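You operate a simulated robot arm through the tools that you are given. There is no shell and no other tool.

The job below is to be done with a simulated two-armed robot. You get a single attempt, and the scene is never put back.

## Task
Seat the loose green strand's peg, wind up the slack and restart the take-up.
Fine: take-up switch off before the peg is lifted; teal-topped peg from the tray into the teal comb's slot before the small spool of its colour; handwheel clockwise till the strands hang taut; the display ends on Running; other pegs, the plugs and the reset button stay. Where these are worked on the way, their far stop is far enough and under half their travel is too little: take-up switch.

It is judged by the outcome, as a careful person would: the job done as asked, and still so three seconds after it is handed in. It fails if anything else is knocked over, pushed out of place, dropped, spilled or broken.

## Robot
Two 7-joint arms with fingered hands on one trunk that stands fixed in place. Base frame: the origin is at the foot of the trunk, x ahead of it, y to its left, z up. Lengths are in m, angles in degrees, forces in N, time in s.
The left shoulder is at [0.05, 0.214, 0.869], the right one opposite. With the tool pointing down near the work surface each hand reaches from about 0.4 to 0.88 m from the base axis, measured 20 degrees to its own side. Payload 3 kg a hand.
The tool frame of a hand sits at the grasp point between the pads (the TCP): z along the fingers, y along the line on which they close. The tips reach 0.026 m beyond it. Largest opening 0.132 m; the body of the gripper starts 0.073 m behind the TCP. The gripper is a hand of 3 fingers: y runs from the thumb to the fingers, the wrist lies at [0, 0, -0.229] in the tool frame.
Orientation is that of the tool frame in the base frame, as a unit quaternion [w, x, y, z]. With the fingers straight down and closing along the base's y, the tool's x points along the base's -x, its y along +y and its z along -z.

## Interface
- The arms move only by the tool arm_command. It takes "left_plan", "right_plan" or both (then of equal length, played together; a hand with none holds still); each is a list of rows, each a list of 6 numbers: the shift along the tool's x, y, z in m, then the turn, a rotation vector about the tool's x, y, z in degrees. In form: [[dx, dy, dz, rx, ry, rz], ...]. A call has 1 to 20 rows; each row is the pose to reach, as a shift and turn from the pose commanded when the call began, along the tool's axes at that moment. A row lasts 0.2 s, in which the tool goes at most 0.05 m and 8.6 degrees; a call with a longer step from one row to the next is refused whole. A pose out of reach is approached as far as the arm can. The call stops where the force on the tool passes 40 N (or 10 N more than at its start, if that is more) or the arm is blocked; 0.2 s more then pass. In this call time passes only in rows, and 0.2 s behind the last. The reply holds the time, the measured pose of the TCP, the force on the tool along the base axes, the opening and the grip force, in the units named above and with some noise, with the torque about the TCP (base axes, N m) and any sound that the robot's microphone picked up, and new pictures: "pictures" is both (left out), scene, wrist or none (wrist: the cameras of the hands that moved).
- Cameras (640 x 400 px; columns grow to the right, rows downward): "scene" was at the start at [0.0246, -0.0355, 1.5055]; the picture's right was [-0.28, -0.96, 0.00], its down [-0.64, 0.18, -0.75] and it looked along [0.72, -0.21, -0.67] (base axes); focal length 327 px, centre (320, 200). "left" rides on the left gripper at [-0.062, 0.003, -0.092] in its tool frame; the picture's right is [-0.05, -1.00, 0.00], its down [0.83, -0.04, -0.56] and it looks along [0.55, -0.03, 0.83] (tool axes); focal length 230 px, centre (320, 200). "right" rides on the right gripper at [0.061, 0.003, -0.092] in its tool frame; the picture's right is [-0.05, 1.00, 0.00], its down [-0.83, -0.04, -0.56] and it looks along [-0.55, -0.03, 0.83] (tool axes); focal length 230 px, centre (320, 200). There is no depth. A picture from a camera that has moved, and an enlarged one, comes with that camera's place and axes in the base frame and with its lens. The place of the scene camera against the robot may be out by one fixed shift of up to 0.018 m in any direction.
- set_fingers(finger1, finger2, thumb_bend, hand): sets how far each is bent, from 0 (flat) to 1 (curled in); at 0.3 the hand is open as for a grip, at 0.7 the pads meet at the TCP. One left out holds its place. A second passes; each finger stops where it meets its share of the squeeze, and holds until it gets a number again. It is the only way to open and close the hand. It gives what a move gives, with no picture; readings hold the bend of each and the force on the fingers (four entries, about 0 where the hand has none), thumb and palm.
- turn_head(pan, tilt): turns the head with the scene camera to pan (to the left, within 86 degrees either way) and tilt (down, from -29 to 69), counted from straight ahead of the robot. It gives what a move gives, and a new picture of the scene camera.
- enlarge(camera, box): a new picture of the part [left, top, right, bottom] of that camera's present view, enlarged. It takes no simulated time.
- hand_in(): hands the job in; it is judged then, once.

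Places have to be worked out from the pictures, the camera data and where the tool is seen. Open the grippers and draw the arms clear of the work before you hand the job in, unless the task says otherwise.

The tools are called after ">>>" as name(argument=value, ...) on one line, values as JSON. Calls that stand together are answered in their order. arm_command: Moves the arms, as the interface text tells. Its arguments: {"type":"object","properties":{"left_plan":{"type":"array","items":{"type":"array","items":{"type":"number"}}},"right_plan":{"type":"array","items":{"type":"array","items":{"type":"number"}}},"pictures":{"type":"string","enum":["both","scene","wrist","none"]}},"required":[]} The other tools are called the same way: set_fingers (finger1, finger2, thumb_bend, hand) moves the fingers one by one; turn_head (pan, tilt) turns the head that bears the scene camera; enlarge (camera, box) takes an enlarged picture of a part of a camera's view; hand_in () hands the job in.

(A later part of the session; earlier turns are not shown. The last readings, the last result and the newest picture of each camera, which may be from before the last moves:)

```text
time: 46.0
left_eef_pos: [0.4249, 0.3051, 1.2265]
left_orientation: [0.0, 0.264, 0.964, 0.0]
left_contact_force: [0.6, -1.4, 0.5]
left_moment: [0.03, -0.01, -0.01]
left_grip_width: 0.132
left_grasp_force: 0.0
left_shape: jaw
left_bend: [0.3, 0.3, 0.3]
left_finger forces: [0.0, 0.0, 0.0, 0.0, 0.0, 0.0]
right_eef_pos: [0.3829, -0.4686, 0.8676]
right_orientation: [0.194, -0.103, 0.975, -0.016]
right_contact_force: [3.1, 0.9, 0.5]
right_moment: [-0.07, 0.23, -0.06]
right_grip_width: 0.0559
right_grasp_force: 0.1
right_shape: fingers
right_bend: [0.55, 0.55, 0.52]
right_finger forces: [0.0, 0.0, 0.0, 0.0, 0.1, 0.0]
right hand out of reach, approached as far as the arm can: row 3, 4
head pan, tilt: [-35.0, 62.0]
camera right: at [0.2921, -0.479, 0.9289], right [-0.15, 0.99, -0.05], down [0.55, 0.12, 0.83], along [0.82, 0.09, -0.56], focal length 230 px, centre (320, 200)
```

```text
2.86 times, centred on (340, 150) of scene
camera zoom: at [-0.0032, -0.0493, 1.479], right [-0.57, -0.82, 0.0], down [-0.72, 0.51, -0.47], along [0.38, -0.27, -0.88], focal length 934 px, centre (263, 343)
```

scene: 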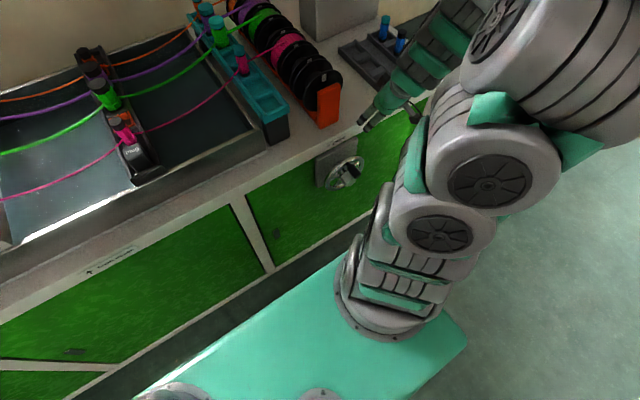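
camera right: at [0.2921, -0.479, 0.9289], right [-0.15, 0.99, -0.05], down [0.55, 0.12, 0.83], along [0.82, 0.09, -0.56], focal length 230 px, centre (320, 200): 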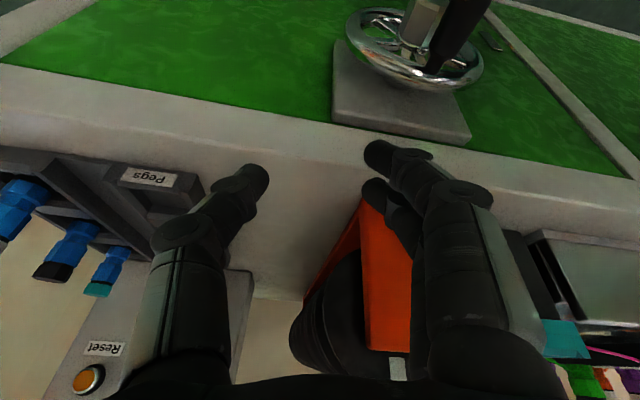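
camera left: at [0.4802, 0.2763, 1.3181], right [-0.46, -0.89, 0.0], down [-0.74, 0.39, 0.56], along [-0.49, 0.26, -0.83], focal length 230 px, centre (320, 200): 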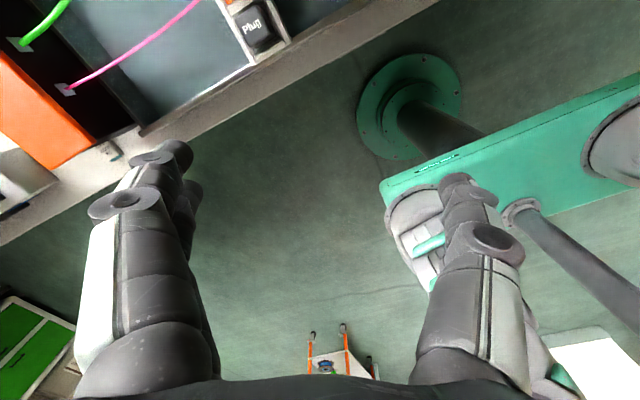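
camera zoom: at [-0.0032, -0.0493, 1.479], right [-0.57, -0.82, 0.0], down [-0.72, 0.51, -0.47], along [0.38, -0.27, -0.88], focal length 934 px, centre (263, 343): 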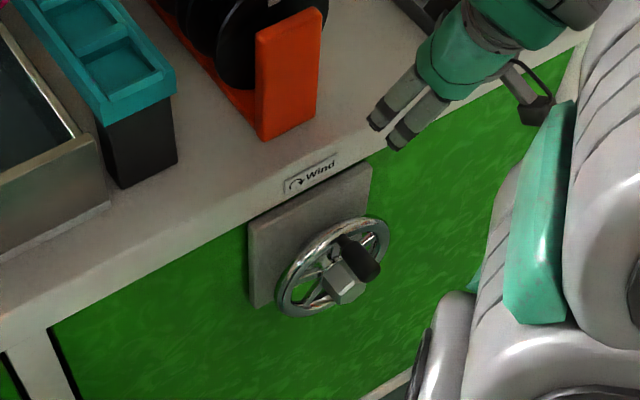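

The right arm is too close to its own shoulder for the handle, so the left arm should crank it. First I park the right arm out to the right, so the left hand has room.

>>> arm_command(right_plan=[[-0.015, -0.003, -0.037, 0, 2, 0], [-0.03, -0.006, -0.074, 0, 4, 0], [-0.045, -0.0085, -0.111, 0, 6, 0], [-0.0226, -0.0396, -0.1164, 0, 8, 0], [-0.0002, -0.0707, -0.1218, 0, 10, 0], [0.0222, -0.1018, -0.1272, 0, 12, 0], [0.0446, -0.1329, -0.1326, 0, 14, 0], [0.067, -0.164, -0.138, 0, 16, 0], [0.0894, -0.195, -0.1434, 0, 18, 0], [0.1118, -0.2262, -0.149, 0, 20, 0], [0.134, -0.257, -0.154, 0, 22, 0]], pictures="both")

```text
time: 48.4
left_eef_pos: [0.4249, 0.3047, 1.2276]
left_orientation: [-0.001, 0.264, 0.965, -0.001]
left_contact_force: [-0.2, -0.9, -0.1]
left_moment: [0.01, 0.01, -0.01]
left_grip_width: 0.1319
left_grasp_force: 0.1
left_shape: jaw
left_bend: [0.3, 0.3, 0.3]
left_finger forces: [0.0, 0.0, 0.0, 0.0, 0.0, 0.0]
right_eef_pos: [0.2017, -0.721, 0.9483]
right_orientation: [0.032, 0.01, 0.999, 0.012]
right_contact_force: [-0.1, 0.8, -0.7]
right_moment: [-0.02, 0.03, -0.01]
right_grip_width: 0.0558
right_grasp_force: 0.1
right_shape: fingers
right_bend: [0.55, 0.55, 0.52]
right_finger forces: [0.1, 0.0, 0.0, 0.0, 0.0, 0.0]
head pan, tilt: [-35.0, 62.0]
camera right: at [0.1373, -0.7186, 1.0363], right [0.07, 1.0, 0.03], down [0.79, -0.07, 0.61], along [0.61, -0.02, -0.8], focal length 230 px, centre (320, 200)
```

scene: 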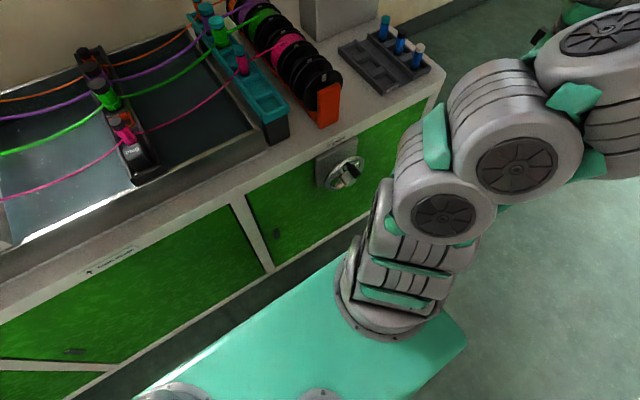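
right: 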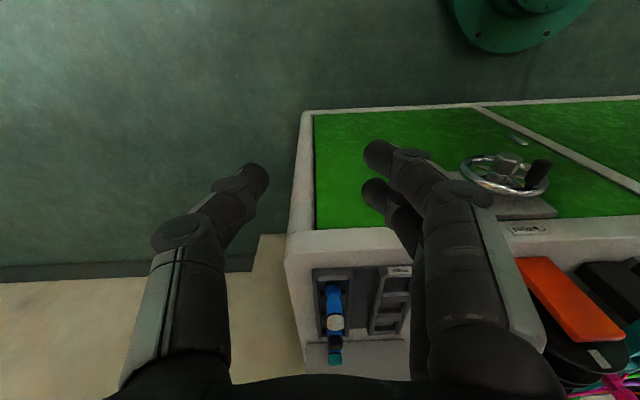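

The right arm is clear with its camera seeing the wheel. Now I roll the left hand about its axis toward its mirrored posture (fingers to the right, camera on the robot side), in place.

>>> arm_command(left_plan=[[0, 0, 0, 0, 0, 8.3], [0, 0, 0, 0, 0, 16.6], [0, 0, 0, 0, 0, 24.9], [0, 0, 0, 0, 0, 33.2], [0, 0, 0, 0, 0, 41.5], [0, 0, 0, 0, 0, 49.8], [0, 0, 0, 0, 0, 58.1], [0, 0, 0, 0, 0, 66.4], [0, 0, 0, 0, 0, 74.7], [0, 0, 0, 0, 0, 83], [0, 0, 0, 0, 0, 91.3], [0, 0, 0, 0, 0, 99.6], [0, 0, 0, 0, 0, 107.9], [0, 0, 0, 0, 0, 116.2], [0, 0, 0, 0, 0, 124.5], [0, 0, 0, 0, 0, 132.8], [0, 0, 0, 0, 0, 141], [0, 0, 0, 0, 0, 149]], pictures="both")

```text
time: 52.1
left_eef_pos: [0.4255, 0.3044, 1.2259]
left_orientation: [0.001, 1.0, 0.002, -0.002]
left_contact_force: [0.1, -0.3, 0.7]
left_moment: [-0.01, 0.01, 0.0]
left_grip_width: 0.1319
left_grasp_force: 0.1
left_shape: jaw
left_bend: [0.3, 0.3, 0.3]
left_finger forces: [0.1, 0.0, 0.1, 0.0, 0.1, 0.0]
right_eef_pos: [0.2041, -0.7212, 0.949]
right_orientation: [0.033, 0.01, 0.999, 0.012]
right_contact_force: [0.3, 0.4, 0.2]
right_moment: [0.03, -0.01, 0.01]
right_grip_width: 0.0559
right_grasp_force: 0.1
right_shape: fingers
right_bend: [0.55, 0.55, 0.52]
right_finger forces: [0.0, 0.0, 0.1, 0.0, 0.0, 0.0]
head pan, tilt: [-35.0, 62.0]
camera left: at [0.3641, 0.3009, 1.3177], right [-0.06, 1.0, 0.0], down [0.83, 0.05, 0.55], along [0.55, 0.03, -0.83], focal length 230 px, centre (320, 200)
```

scene: 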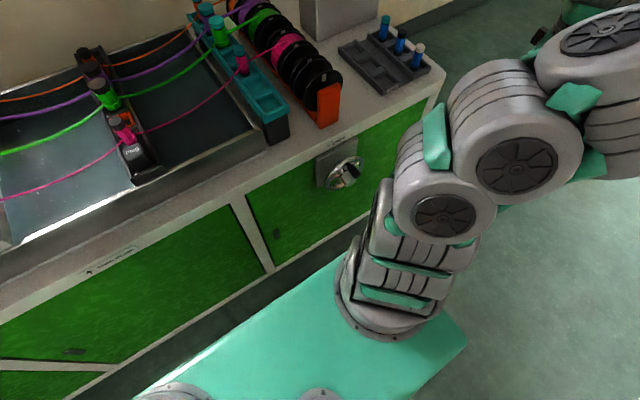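
left: 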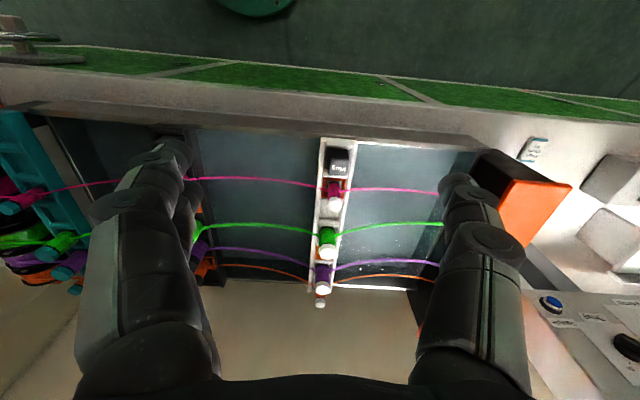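

The left hand is now with fingers right, thumb left, camera behind. I carry it across in front of the bench to about (0.30, -0.389, 1.0), above the handle.

>>> arm_command(left_plan=[[-0.008, 0.0433, 0.014, 0, 0, 0], [-0.0157, 0.0866, 0.028, 0, 0, 0], [-0.0235, 0.13, 0.042, 0, 0, 0], [-0.0314, 0.173, 0.0565, 0, 0, 0], [-0.039, 0.2166, 0.0706, 0, 0, 0], [-0.047, 0.26, 0.0848, 0, 0, 0], [-0.055, 0.303, 0.099, 0, 0, 0], [-0.0628, 0.3465, 0.113, 0, 0, 0], [-0.0706, 0.39, 0.127, 0, 0, 0], [-0.0784, 0.433, 0.141, 0, 0, 0], [-0.0863, 0.4764, 0.155, 0, 0, 0], [-0.094, 0.52, 0.1695, 0, 0, 0], [-0.102, 0.563, 0.1836, 0, 0, 0], [-0.11, 0.6064, 0.198, 0, 0, 0], [-0.1177, 0.65, 0.212, 0, 0, 0], [-0.1255, 0.693, 0.226, 0, 0, 0]], pictures="both")

```text
time: 55.5
left_eef_pos: [0.3031, -0.3893, 1.0012]
left_orientation: [0.0, 1.0, 0.004, -0.001]
left_contact_force: [0.4, 0.2, 0.5]
left_moment: [0.01, -0.02, 0.01]
left_grip_width: 0.132
left_grasp_force: 0.0
left_shape: jaw
left_bend: [0.3, 0.3, 0.3]
left_finger forces: [0.1, 0.0, 0.0, 0.0, 0.1, 0.0]
right_eef_pos: [0.2039, -0.7202, 0.9489]
right_orientation: [0.032, 0.009, 0.999, 0.013]
right_contact_force: [-0.1, -0.6, -0.4]
right_moment: [0.03, 0.0, -0.01]
right_grip_width: 0.056
right_grasp_force: 0.0
right_shape: fingers
right_bend: [0.55, 0.55, 0.52]
right_finger forces: [0.0, 0.0, 0.1, 0.0, 0.0, 0.0]
head pan, tilt: [-35.0, 62.0]
camera left: at [0.2416, -0.3928, 1.0925], right [-0.06, 1.0, 0.0], down [0.83, 0.05, 0.55], along [0.55, 0.03, -0.83], focal length 230 px, centre (320, 200)
```

scene: 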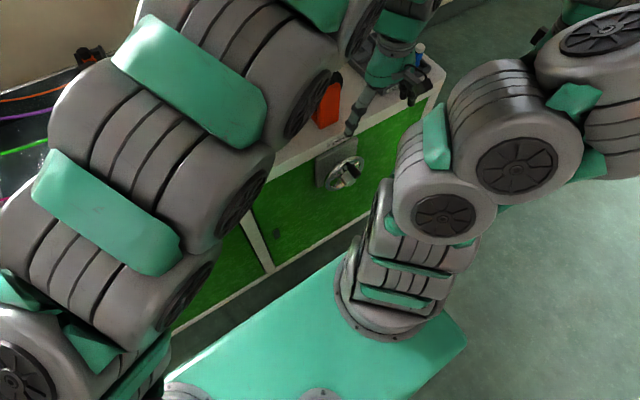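
left: 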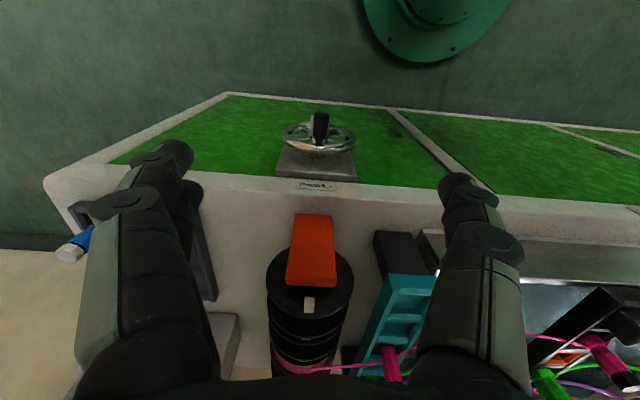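

The left hand reached the spot and its camera sees the wheel directly. I half-close it and pitch 25° forward while lowering to just above the handle.

>>> set_fingers(hand="left", finger1=0.48, finger2=0.48, thumb_bend=0.48)

>>> arm_command(left_plan=[[0.0044, 0, 0.04, 0, 5, 0], [0.0088, 0, 0.08, 0, 10, 0], [0.0132, 0, 0.12, 0, 15, 0], [0.0176, -0.001, 0.16, 0, 20, 0], [0.022, -0.001, 0.195, 0, 25, 0]], pictures="both")

>>> enlarge(camera="left", box=[200, 30, 440, 210])

>>> enlarge(camera="right", box=[420, 80, 600, 230])

```text
time: 56.5
left_eef_pos: [0.3033, -0.3898, 1.0026]
left_orientation: [0.0, 1.0, 0.002, 0.0]
left_contact_force: [-0.6, -0.8, 0.1]
left_moment: [0.0, -0.02, 0.01]
left_grip_width: 0.075
left_grasp_force: 0.1
left_shape: fingers
left_bend: [0.48, 0.48, 0.48]
left_finger forces: [0.0, 0.0, 0.1, 0.0, 0.0, 0.0]
right_eef_pos: [0.2043, -0.72, 0.9494]
right_orientation: [0.033, 0.009, 0.999, 0.012]
right_contact_force: [0.3, 0.4, -0.1]
right_moment: [0.0, -0.03, -0.01]
right_grip_width: 0.0561
right_grasp_force: 0.1
right_shape: fingers
right_bend: [0.55, 0.55, 0.52]
right_finger forces: [0.1, 0.0, 0.1, 0.0, 0.0, 0.0]
head pan, tilt: [-35.0, 62.0]
```

```text
time: 58.0
left_eef_pos: [0.3695, -0.3886, 0.834]
left_orientation: [0.028, 0.98, 0.08, 0.177]
left_contact_force: [-0.4, -0.4, 0.4]
left_moment: [0.01, -0.01, 0.02]
left_grip_width: 0.0747
left_grasp_force: 0.0
left_shape: fingers
left_bend: [0.48, 0.48, 0.48]
left_finger forces: [0.1, 0.1, 0.0, 0.1, 0.0, 0.1]
right_eef_pos: [0.2017, -0.721, 0.948]
right_orientation: [0.032, 0.009, 0.999, 0.011]
right_contact_force: [-0.5, 0.4, 0.7]
right_moment: [0.02, -0.01, 0.02]
right_grip_width: 0.0561
right_grasp_force: 0.0
right_shape: fingers
right_bend: [0.55, 0.55, 0.52]
right_finger forces: [0.0, 0.0, 0.0, 0.0, 0.0, 0.0]
head pan, tilt: [-35.0, 62.0]
stopped in row 5 (left hand): the arm was blocked; the commanded pose is now the measured one
camera left: at [0.2797, -0.3985, 0.8986], right [-0.19, 0.98, -0.1], down [0.56, 0.2, 0.8], along [0.8, 0.1, -0.59], focal length 230 px, centre (320, 200)
```

scene: 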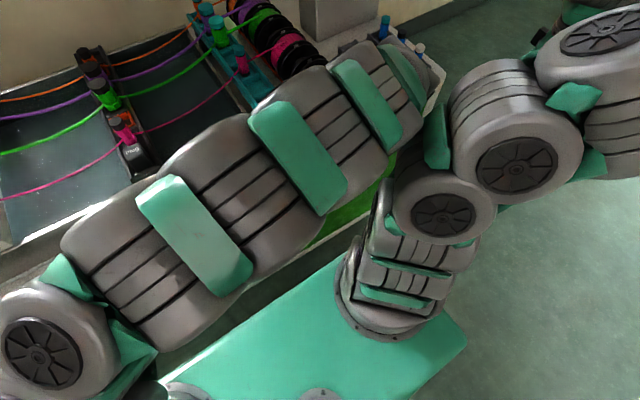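
left: 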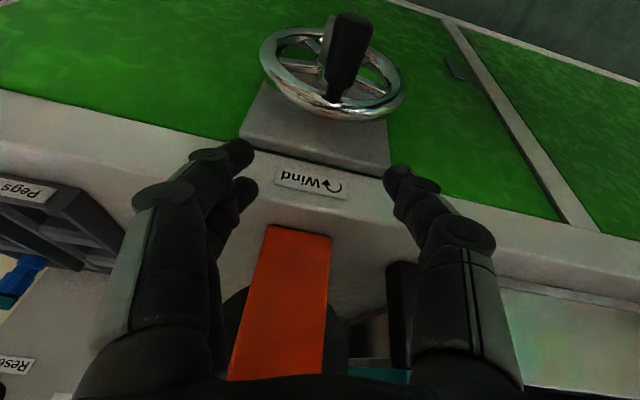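

```text
2.22 times, centred on (320, 120) of left
camera zoom: at [0.2797, -0.3985, 0.8986], right [-0.19, 0.98, -0.1], down [0.56, 0.2, 0.8], along [0.8, 0.1, -0.59], focal length 511 px, centre (320, 378)
```

zoom: 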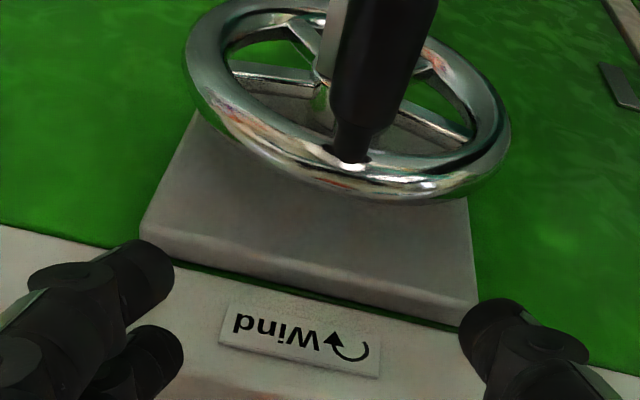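

```text
2.67 times, centred on (510, 155) of right
camera zoom: at [0.1367, -0.7185, 1.0359], right [0.07, 1.0, 0.03], down [0.79, -0.07, 0.6], along [0.61, -0.02, -0.8], focal length 614 px, centre (-187, 320)
```

zoom: 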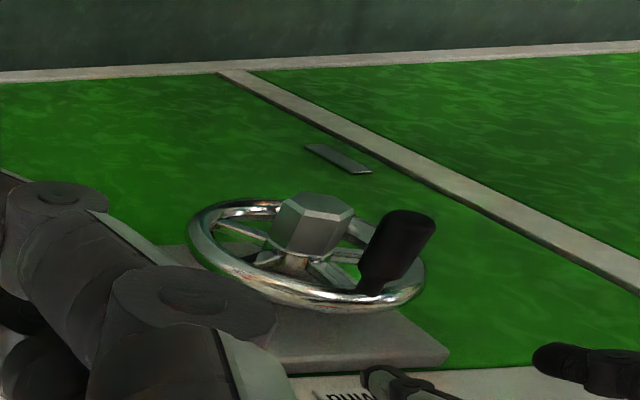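

The left arm was blocked by contact of its links, apparently beside the right upper arm. I raise the left hand back up along its approach, then move the right arm further back out of the way.

>>> arm_command(left_plan=[[-0.02, 0, -0.04, 0, -5, 0], [-0.03, 0, -0.08, 0, -10, 0], [-0.03, 0, -0.12, 0, -15, 0], [-0.03, 0, -0.16, 0, -20, 0]], pictures="scene")

>>> arm_command(right_plan=[[0.04, 0, 0, 0, 0, 0], [0.08, 0, 0, 0, 0, 0], [0.12, 0, 0, 0, 0, 0], [0.16, 0, 0, 0, 0, 0], [0.2, 0, 0, 0, 0, 0], [0.24, 0, 0, 0, 0, 0]], pictures="both")

```text
time: 59.0
left_eef_pos: [0.2825, -0.3878, 0.9731]
left_orientation: [0.041, 0.996, 0.073, 0.005]
left_contact_force: [0.1, 0.6, 0.6]
left_moment: [-0.02, -0.01, 0.02]
left_grip_width: 0.0748
left_grasp_force: 0.1
left_shape: fingers
left_bend: [0.48, 0.48, 0.48]
left_finger forces: [0.0, 0.1, 0.1, 0.0, 0.1, 0.0]
right_eef_pos: [0.2026, -0.7215, 0.9481]
right_orientation: [0.032, 0.01, 0.999, 0.012]
right_contact_force: [0.6, 0.0, 0.5]
right_moment: [-0.01, 0.01, 0.02]
right_grip_width: 0.0562
right_grasp_force: 0.1
right_shape: fingers
right_bend: [0.55, 0.55, 0.52]
right_finger forces: [0.0, 0.0, 0.0, 0.1, 0.0, 0.1]
head pan, tilt: [-35.0, 62.0]
```

scene: 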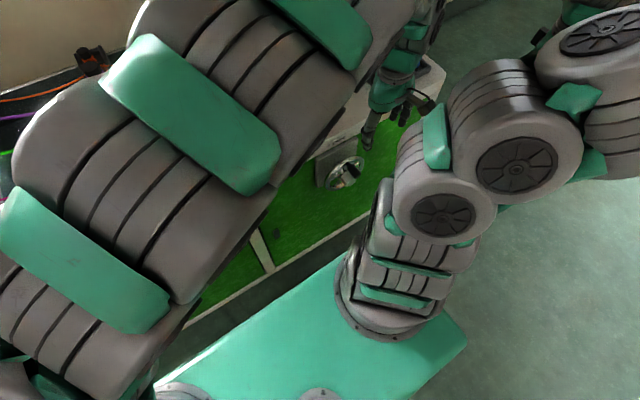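

```text
time: 60.4
left_eef_pos: [0.2823, -0.388, 0.9729]
left_orientation: [0.041, 0.996, 0.073, 0.005]
left_contact_force: [-0.4, 0.7, 0.0]
left_moment: [-0.01, -0.04, -0.05]
left_grip_width: 0.0747
left_grasp_force: 0.1
left_shape: fingers
left_bend: [0.48, 0.48, 0.48]
left_finger forces: [0.1, 0.1, 0.0, 0.1, 0.1, 0.1]
right_eef_pos: [-0.0375, -0.7162, 0.9329]
right_orientation: [0.032, 0.009, 0.999, 0.012]
right_contact_force: [-0.1, -0.4, -0.1]
right_moment: [-0.02, -0.02, -0.02]
right_grip_width: 0.0561
right_grasp_force: 0.1
right_shape: fingers
right_bend: [0.55, 0.55, 0.52]
right_finger forces: [0.0, 0.0, 0.0, 0.0, 0.1, 0.1]
head pan, tilt: [-35.0, 62.0]
camera right: at [-0.1033, -0.714, 1.0206], right [0.07, 1.0, 0.03], down [0.79, -0.07, 0.61], along [0.61, -0.02, -0.8], focal length 230 px, centre (320, 200)
```

scene: 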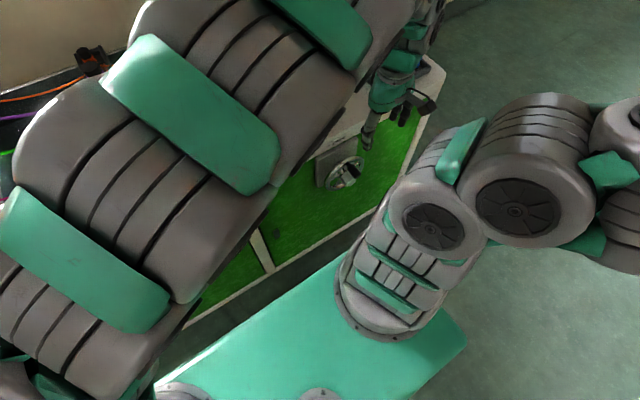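
right: 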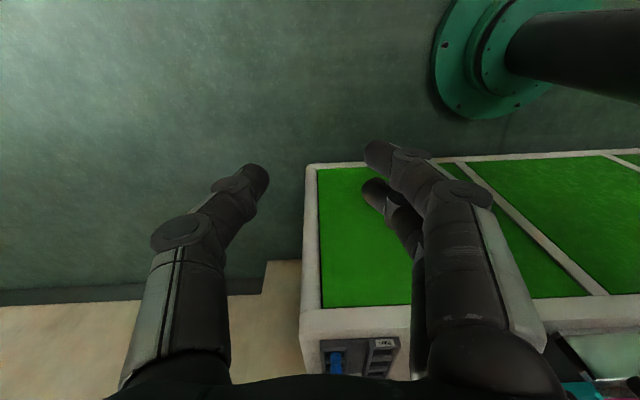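

The right upper arm is farther back now. I straighten the left hand and lower again, with 10° of pitch first, to about (0.325, -0.388, 0.85).

>>> arm_command(left_plan=[[0.0104, -0.001, 0.03, 1.2, 2.5, 2.1], [0.0208, -0.002, 0.061, 2.35, 5, 4.2], [0.031, -0.003, 0.092, 3.5, 7.5, 6.3], [0.0415, -0.004, 0.1225, 4.7, 10, 8.4]], pictures="both")

```text
time: 61.4
left_eef_pos: [0.3268, -0.3881, 0.8509]
left_orientation: [-0.008, 0.996, 0.003, 0.093]
left_contact_force: [-0.7, -0.4, -0.1]
left_moment: [0.02, 0.01, 0.02]
left_grip_width: 0.0744
left_grasp_force: 0.0
left_shape: fingers
left_bend: [0.48, 0.48, 0.48]
left_finger forces: [0.0, 0.0, 0.0, 0.1, 0.0, 0.0]
right_eef_pos: [-0.0375, -0.7165, 0.933]
right_orientation: [0.032, 0.01, 0.999, 0.011]
right_contact_force: [0.2, 0.1, -0.5]
right_moment: [0.01, -0.02, 0.01]
right_grip_width: 0.0559
right_grasp_force: 0.1
right_shape: fingers
right_bend: [0.55, 0.55, 0.52]
right_finger forces: [0.0, 0.0, 0.0, 0.0, 0.0, 0.0]
head pan, tilt: [-35.0, 62.0]
camera left: at [0.2488, -0.3934, 0.9293], right [-0.06, 1.0, 0.0], down [0.71, 0.04, 0.7], along [0.7, 0.04, -0.72], focal length 230 px, centre (320, 200)
```

scene: 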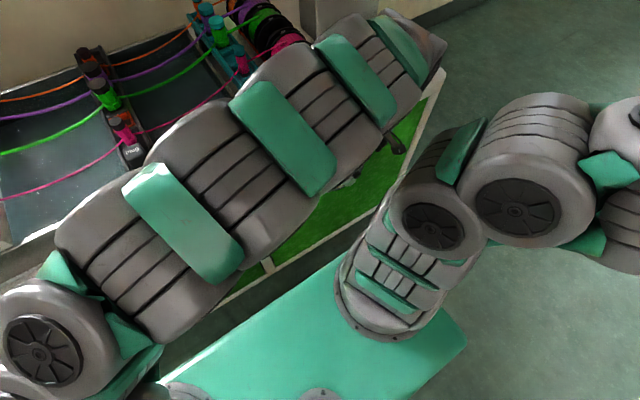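
left: 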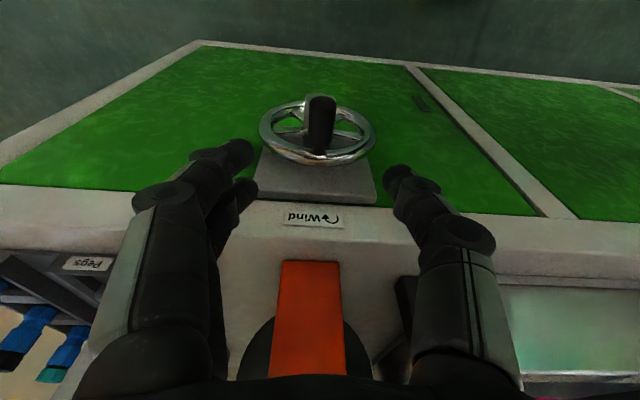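

Reached cleanly with the handle straight ahead below. I enlarge to refine wheel centre and handle.

>>> enlarge(camera="left", box=[240, 70, 400, 190])

```text
3.33 times, centred on (320, 130) of left
camera zoom: at [0.2488, -0.3934, 0.9293], right [-0.06, 1.0, 0.0], down [0.71, 0.04, 0.7], along [0.7, 0.04, -0.72], focal length 767 px, centre (320, 433)
```

zoom: 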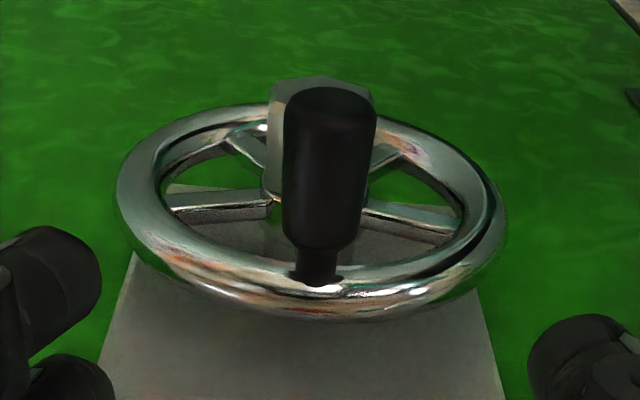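

Refined: wheel centre about (y -0.386, z 0.678), handle radius ~0.061, handle at 12 o'clock ending at x = 0.3235. I pitch 11° more and lower to just above the handle.

>>> arm_command(left_plan=[[-0.008, -0.001, 0.03, 0, 5.5, 0], [-0.016, -0.001, 0.055, 0, 11, 0]], pictures="both")

```text
time: 62.1
left_eef_pos: [0.3458, -0.3893, 0.8133]
left_orientation: [0.013, 0.984, 0.042, 0.174]
left_contact_force: [0.5, -0.2, 0.3]
left_moment: [0.0, -0.03, -0.02]
left_grip_width: 0.0746
left_grasp_force: 0.1
left_shape: fingers
left_bend: [0.48, 0.48, 0.48]
left_finger forces: [0.1, 0.0, 0.0, 0.0, 0.1, 0.0]
right_eef_pos: [-0.038, -0.7173, 0.9323]
right_orientation: [0.032, 0.01, 0.999, 0.012]
right_contact_force: [-1.2, -0.2, -0.5]
right_moment: [0.0, 0.02, 0.02]
right_grip_width: 0.0559
right_grasp_force: 0.0
right_shape: fingers
right_bend: [0.55, 0.55, 0.52]
right_finger forces: [0.1, 0.0, 0.0, 0.1, 0.0, 0.0]
head pan, tilt: [-35.0, 62.0]
stopped in row 2 (left hand): the arm was blocked; the commanded pose is now the measured one
camera left: at [0.2577, -0.3976, 0.8786], right [-0.13, 0.99, -0.06], down [0.58, 0.12, 0.8], along [0.8, 0.07, -0.59], focal length 230 px, centre (320, 200)
```

scene: 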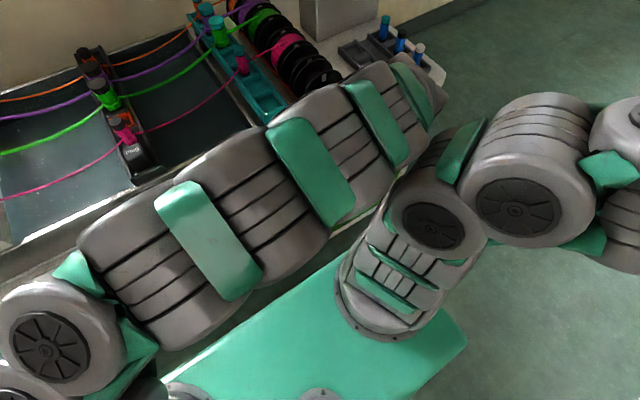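
left: 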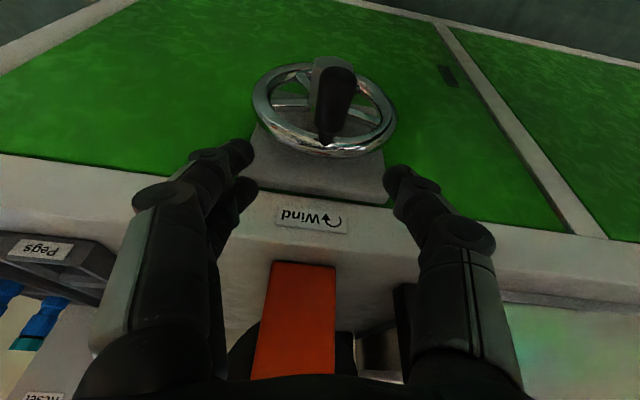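

The left forearm meets the right shoulder link when pitched forward. I'll instead tilt the left hand sideways, wrist toward its own side, so the forearm stays clear: up a little with a 39° turn.

>>> arm_command(left_plan=[[-0.003, -0.01, -0.012, -7.5, -2, -1.2], [-0.0055, -0.02, -0.024, -15, -3.9, -2.5], [-0.008, -0.03, -0.035, -22.5, -5.9, -3.7], [-0.0107, -0.04, -0.046, -30, -7.8, -5], [-0.0134, -0.05, -0.057, -37.5, -9.8, -6.2]], pictures="both")

>>> enlarge(camera="left", box=[180, 40, 420, 220])

```text
time: 63.4
left_eef_pos: [0.31, -0.3405, 0.8594]
left_orientation: [0.34, 0.935, 0.035, 0.093]
left_contact_force: [0.3, 0.1, 0.0]
left_moment: [-0.03, 0.01, 0.01]
left_grip_width: 0.0747
left_grasp_force: 0.0
left_shape: fingers
left_bend: [0.48, 0.48, 0.48]
left_finger forces: [0.0, 0.0, 0.1, 0.0, 0.0, 0.0]
right_eef_pos: [-0.0379, -0.7164, 0.9328]
right_orientation: [0.03, 0.012, 0.999, 0.014]
right_contact_force: [0.4, 0.1, -1.1]
right_moment: [-0.03, 0.0, 0.02]
right_grip_width: 0.0562
right_grasp_force: 0.1
right_shape: fingers
right_bend: [0.55, 0.55, 0.52]
right_finger forces: [0.0, 0.0, 0.1, 0.1, 0.0, 0.0]
head pan, tilt: [-35.0, 62.0]
camera left: at [0.231, -0.2928, 0.9211], right [-0.05, 0.76, -0.65], down [0.7, 0.49, 0.52], along [0.71, -0.43, -0.56], focal length 230 px, centre (320, 200)
```

scene: 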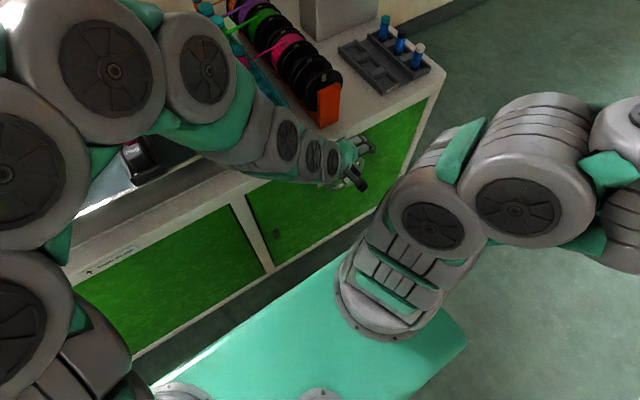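
left: 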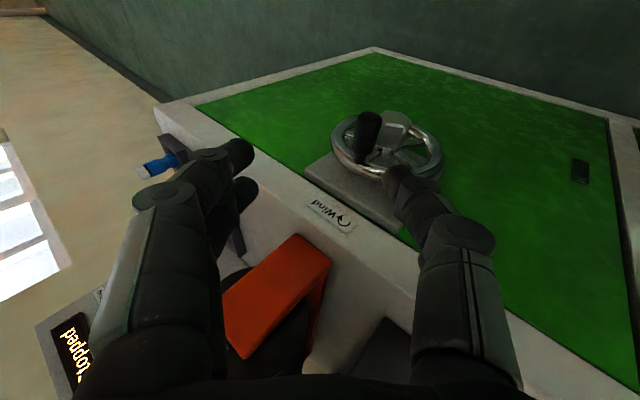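

```text
2.22 times, centred on (300, 130) of left
camera zoom: at [0.231, -0.2928, 0.9211], right [-0.05, 0.76, -0.65], down [0.7, 0.49, 0.52], along [0.71, -0.43, -0.56], focal length 511 px, centre (364, 356)
```

zoom: 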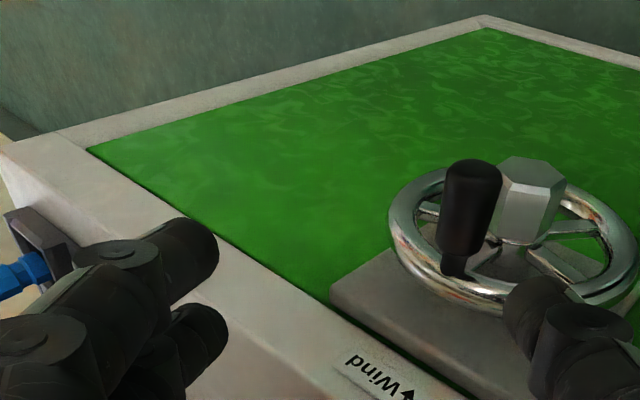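

The forearm is now well clear. This view again puts the handle end at (0.321, -0.385, 0.737) and the hub at (y -0.385, z ~0.673). I shift sideways and slide the open hand over the handle along the tool axis.

>>> arm_command(left_plan=[[-0.0047, -0.0437, 0, 0, 0, 0], [-0.0047, -0.0437, 0.04, 0, 0, 0], [-0.0047, -0.0437, 0.08, 0, 0, 0], [-0.0047, -0.0437, 0.105, 0, 0, 0], [-0.0047, -0.0437, 0.1235, 0, 0, 0]], pictures="both")

>>> enlarge(camera="left", box=[200, 80, 440, 260])

```text
time: 64.5
left_eef_pos: [0.331, -0.3845, 0.7369]
left_orientation: [0.339, 0.936, 0.033, 0.094]
left_contact_force: [0.2, -0.1, -0.1]
left_moment: [0.0, -0.03, -0.03]
left_grip_width: 0.0745
left_grasp_force: 0.0
left_shape: fingers
left_bend: [0.48, 0.48, 0.48]
left_finger forces: [0.0, 0.0, 0.1, 0.0, 0.0, 0.0]
right_eef_pos: [-0.0375, -0.7161, 0.9306]
right_orientation: [0.03, 0.011, 0.999, 0.014]
right_contact_force: [1.5, -0.2, 0.1]
right_moment: [0.0, 0.01, -0.01]
right_grip_width: 0.056
right_grasp_force: 0.0
right_shape: fingers
right_bend: [0.55, 0.55, 0.52]
right_finger forces: [0.0, 0.1, 0.0, 0.0, 0.0, 0.0]
head pan, tilt: [-35.0, 62.0]
camera left: at [0.2521, -0.3378, 0.799], right [-0.05, 0.76, -0.65], down [0.7, 0.49, 0.52], along [0.71, -0.43, -0.56], focal length 230 px, centre (320, 200)
```

scene: 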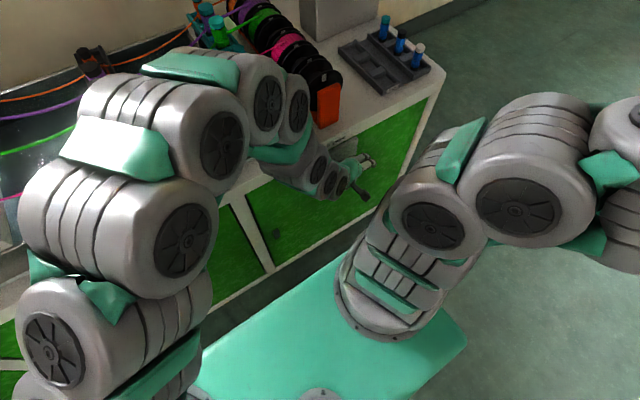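
left: 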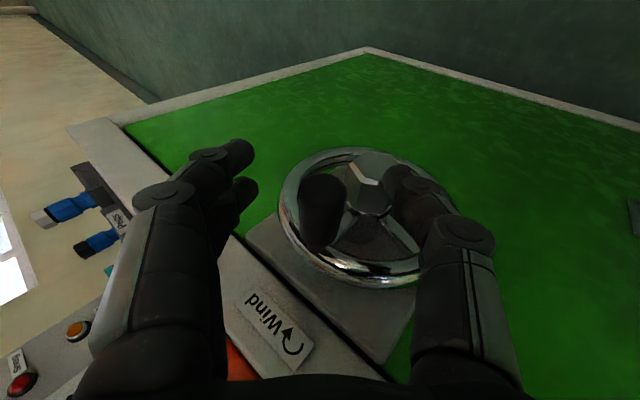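

```text
2.22 times, centred on (320, 170) of left
camera zoom: at [0.2521, -0.3378, 0.799], right [-0.05, 0.76, -0.65], down [0.7, 0.49, 0.52], along [0.71, -0.43, -0.56], focal length 511 px, centre (320, 267)
```

zoom: 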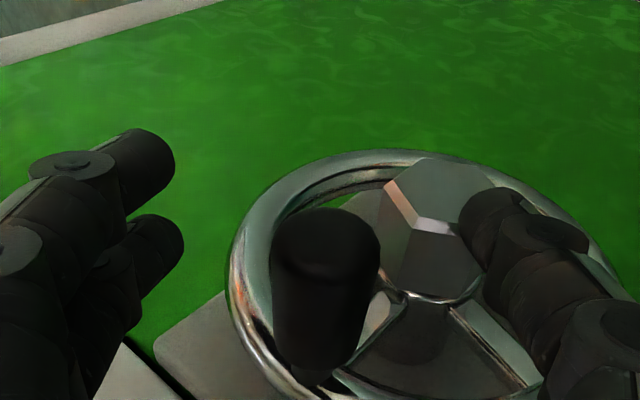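

The handle lies right between thumb and fingers. I close on it.

>>> set_fingers(hand="left", finger1=0.75, finger2=0.75, thumb_bend=0.75)

>>> enlarge(camera="left", box=[200, 80, 440, 260])

```text
time: 65.5
left_eef_pos: [0.3291, -0.3847, 0.7374]
left_orientation: [0.339, 0.935, 0.034, 0.094]
left_contact_force: [1.1, -8.8, -16.7]
left_moment: [0.0, 0.09, -0.09]
left_grip_width: 0.0049
left_grasp_force: 12.4
left_shape: fingers
left_bend: [0.73, 0.71, 0.69]
left_finger forces: [3.7, 8.2, 0.1, 0.1, 12.3, 0.0]
right_eef_pos: [-0.0387, -0.7168, 0.9329]
right_orientation: [0.031, 0.01, 0.999, 0.014]
right_contact_force: [-0.6, -0.1, 0.0]
right_moment: [-0.01, 0.0, -0.03]
right_grip_width: 0.056
right_grasp_force: 0.0
right_shape: fingers
right_bend: [0.55, 0.55, 0.52]
right_finger forces: [0.0, 0.0, 0.1, 0.1, 0.0, 0.0]
head pan, tilt: [-35.0, 62.0]
```

```text
2.22 times, centred on (320, 170) of left
camera zoom: at [0.2519, -0.3377, 0.7987], right [-0.05, 0.76, -0.65], down [0.7, 0.49, 0.52], along [0.71, -0.43, -0.56], focal length 511 px, centre (320, 267)
```

zoom: 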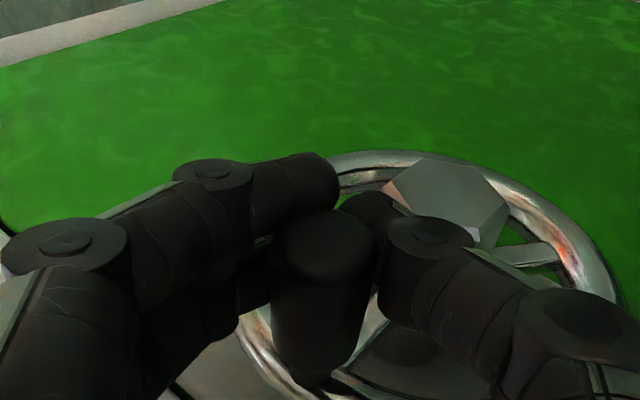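

The fingertips close around the handle, so it is caged in the hand. I start cranking clockwise (12 o'clock toward the right), 60° first, watching the force.

>>> arm_command(left_plan=[[-0.0025, 0.0087, 0.0087, 0, 0, 0], [-0.0054, 0.0153, 0.0189, 0, 0, 0], [-0.0083, 0.0196, 0.0304, 0, 0, 0], [-0.0113, 0.0214, 0.0425, 0, 0, 0], [-0.0142, 0.0205, 0.0546, 0, 0, 0]], pictures="both")

>>> enlarge(camera="left", box=[200, 80, 440, 260])

```text
time: 66.8
left_eef_pos: [0.3265, -0.4379, 0.7087]
left_orientation: [0.34, 0.935, 0.034, 0.095]
left_contact_force: [0.1, 0.3, -0.9]
left_moment: [0.0, 0.03, 0.0]
left_grip_width: 0.0001
left_grasp_force: 0.1
left_shape: fingers
left_bend: [0.75, 0.74, 0.72]
left_finger forces: [0.0, 0.0, 0.0, 0.1, 0.1, 0.0]
right_eef_pos: [-0.039, -0.7149, 0.9311]
right_orientation: [0.031, 0.012, 0.999, 0.013]
right_contact_force: [-0.7, -0.2, -1.0]
right_moment: [0.0, 0.01, 0.01]
right_grip_width: 0.056
right_grasp_force: 0.1
right_shape: fingers
right_bend: [0.55, 0.55, 0.52]
right_finger forces: [0.0, 0.1, 0.1, 0.0, 0.0, 0.0]
head pan, tilt: [-35.0, 62.0]
camera left: at [0.2481, -0.3903, 0.7693], right [-0.05, 0.76, -0.65], down [0.7, 0.49, 0.52], along [0.71, -0.43, -0.56], focal length 230 px, centre (320, 200)
```

scene: 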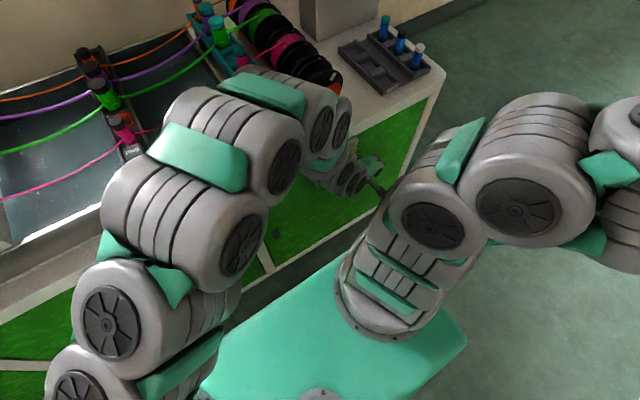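
left: 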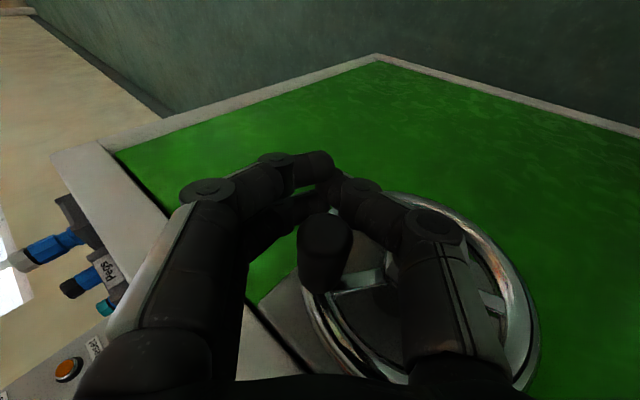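

```text
2.22 times, centred on (320, 170) of left
camera zoom: at [0.2481, -0.3903, 0.7693], right [-0.05, 0.76, -0.65], down [0.7, 0.49, 0.52], along [0.71, -0.43, -0.56], focal length 511 px, centre (320, 267)
```

zoom: 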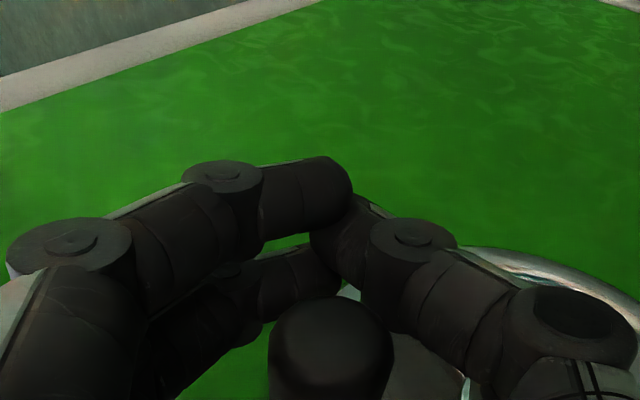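

The handle followed to about 40° and now sits inside the closed hand, 2 cm behind the tips, so the hand works as a cage. I carry on round the circle clockwise to the bottom.

>>> arm_command(left_plan=[[-0.0111, -0.0012, 0.0242, 0, 0, 0], [-0.0153, -0.0084, 0.0434, 0, 0, 0], [-0.0185, -0.0217, 0.059, 0, 0, 0], [-0.0201, -0.0397, 0.0693, 0, 0, 0], [-0.02, -0.0603, 0.0731, 0, 0, 0], [-0.0182, -0.0808, 0.0697, 0, 0, 0], [-0.0148, -0.0988, 0.0597, 0, 0, 0]], pictures="both")

>>> enlarge(camera="left", box=[200, 80, 440, 260])

```text
time: 67.7
left_eef_pos: [0.3189, -0.4653, 0.6483]
left_orientation: [0.347, 0.933, 0.028, 0.096]
left_contact_force: [-10.7, -6.3, 4.6]
left_moment: [0.57, -0.86, 0.32]
left_grip_width: 0.0
left_grasp_force: 6.6
left_shape: fingers
left_bend: [0.75, 0.74, 0.72]
left_finger forces: [0.0, 9.1, 0.0, 0.1, 0.0, 4.1]
right_eef_pos: [-0.0382, -0.7178, 0.9325]
right_orientation: [0.031, 0.011, 0.999, 0.013]
right_contact_force: [-0.6, 0.5, -0.1]
right_moment: [0.03, 0.0, 0.01]
right_grip_width: 0.056
right_grasp_force: 0.0
right_shape: fingers
right_bend: [0.55, 0.55, 0.52]
right_finger forces: [0.0, 0.0, 0.0, 0.0, 0.0, 0.1]
head pan, tilt: [-35.0, 62.0]
stopped in row 4 (left hand): the force on the tool passed its limit at 129 N (the readings are from after the stop); the commanded pose is now the measured one
camera left: at [0.2405, -0.4155, 0.7072], right [-0.04, 0.75, -0.66], down [0.7, 0.49, 0.52], along [0.71, -0.44, -0.55], focal length 230 px, centre (320, 200)
```

scene: 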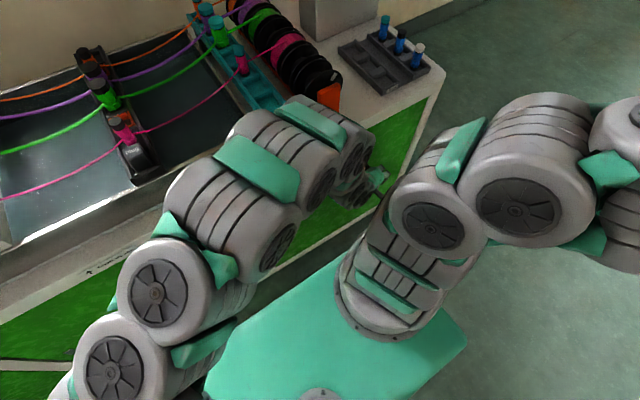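
left: 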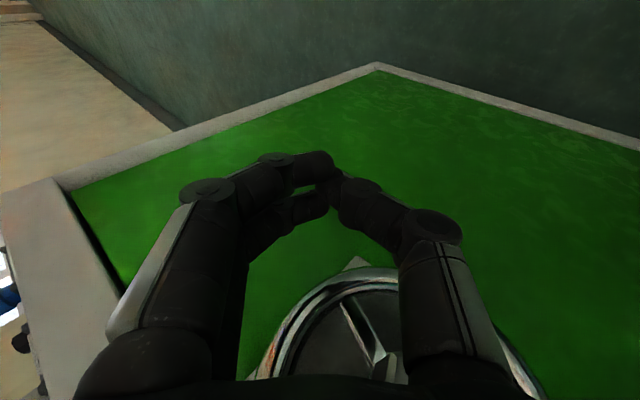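

```text
2.22 times, centred on (320, 170) of left
camera zoom: at [0.2405, -0.4155, 0.7072], right [-0.04, 0.75, -0.66], down [0.7, 0.49, 0.52], along [0.71, -0.44, -0.55], focal length 511 px, centre (320, 267)
```

zoom: 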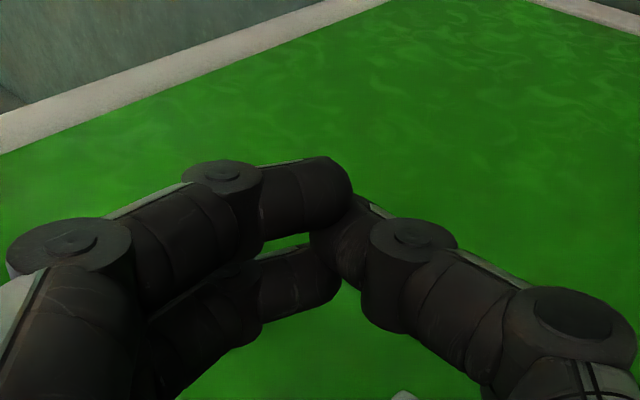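

The force shot up to 129 N before the bottom, so something jammed. I look closely from the scene camera before moving.

>>> enlarge(camera="scene", box=[310, 110, 410, 220])

>>> enlarge(camera="left", box=[200, 220, 460, 400])

```text
3.64 times, centred on (360, 165) of scene
camera zoom: at [-0.0034, -0.0492, 1.479], right [-0.57, -0.82, 0.0], down [-0.72, 0.51, -0.47], along [0.38, -0.27, -0.88], focal length 1188 px, centre (174, 327)
```

zoom: 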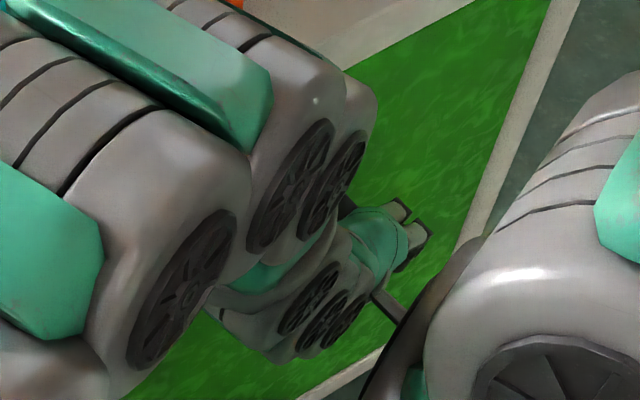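

```text
2.22 times, centred on (330, 310) of left
camera zoom: at [0.2405, -0.4155, 0.7072], right [-0.04, 0.75, -0.66], down [0.7, 0.49, 0.52], along [0.71, -0.44, -0.55], focal length 511 px, centre (298, -44)
```

zoom: 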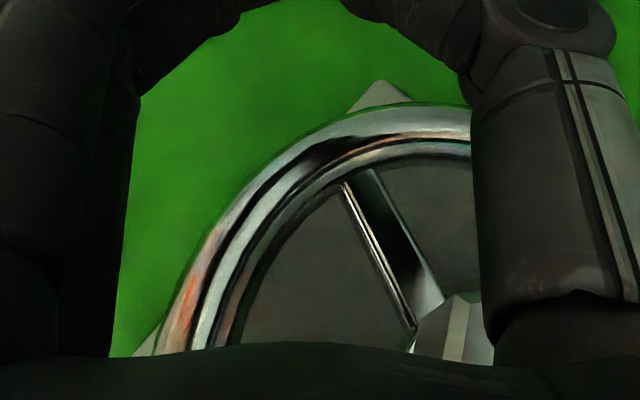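

The handle is hidden by the palm. I check the strands' sag for any effect so far.

>>> enlarge(camera="scene", box=[0, 0, 280, 210])

```text
1.90 times, centred on (140, 105) of scene
camera zoom: at [-0.0034, -0.0492, 1.479], right [-0.57, -0.82, 0.0], down [-0.72, 0.51, -0.47], along [0.38, -0.27, -0.88], focal length 623 px, centre (663, 381)
```

zoom: 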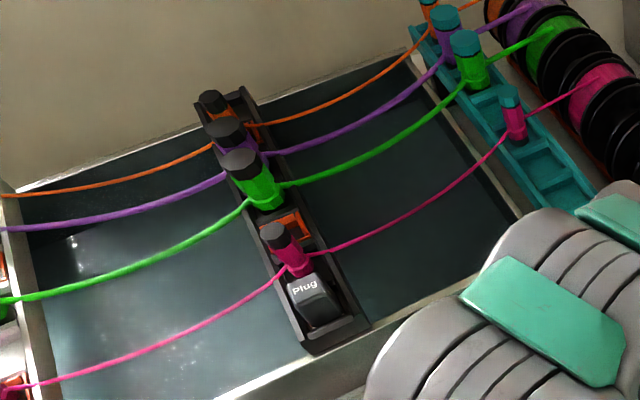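

Strands still sag, so more turning is needed. I back the hand off 3 cm along its axis to see where the handle is.

>>> arm_command(left_plan=[[0, 0, -0.015, 0, 0, 0], [0, 0, -0.03, 0, 0, 0]], pictures="wrist")

>>> enlarge(camera="left", box=[200, 140, 460, 360])

```text
time: 68.3
left_eef_pos: [0.3154, -0.444, 0.6683]
left_orientation: [0.345, 0.933, 0.031, 0.097]
left_contact_force: [0.3, 0.3, 0.2]
left_moment: [0.01, -0.03, 0.02]
left_grip_width: 0.0001
left_grasp_force: 0.1
left_shape: fingers
left_bend: [0.75, 0.74, 0.72]
left_finger forces: [0.0, 0.1, 0.0, 0.0, 0.1, 0.1]
right_eef_pos: [-0.0394, -0.7165, 0.9323]
right_orientation: [0.031, 0.01, 0.999, 0.013]
right_contact_force: [0.1, 0.1, -0.2]
right_moment: [0.04, -0.03, 0.01]
right_grip_width: 0.0563
right_grasp_force: 0.0
right_shape: fingers
right_bend: [0.55, 0.55, 0.52]
right_finger forces: [0.0, 0.0, 0.1, 0.1, 0.1, 0.0]
head pan, tilt: [-35.0, 62.0]
camera left: at [0.2362, -0.3952, 0.729], right [-0.04, 0.75, -0.66], down [0.7, 0.49, 0.52], along [0.71, -0.44, -0.55], focal length 230 px, centre (320, 200)
```

left: 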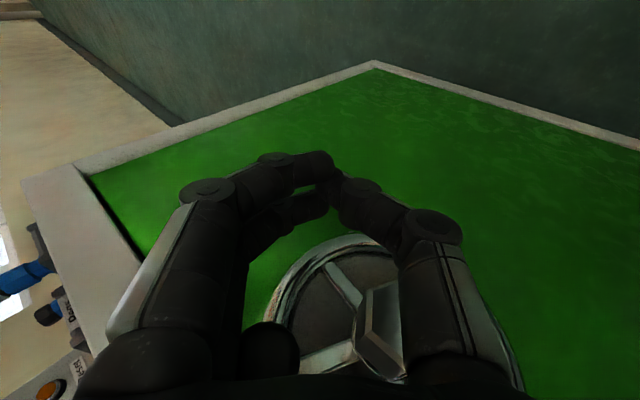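

```text
1.82 times, centred on (330, 250) of left
camera zoom: at [0.2362, -0.3952, 0.729], right [-0.04, 0.75, -0.66], down [0.7, 0.49, 0.52], along [0.71, -0.44, -0.55], focal length 418 px, centre (302, 109)
```

zoom: 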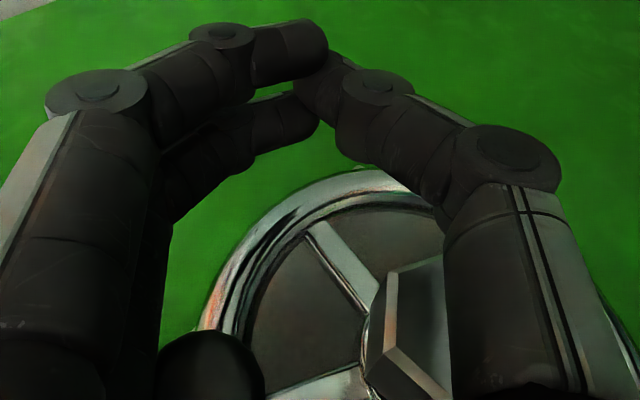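

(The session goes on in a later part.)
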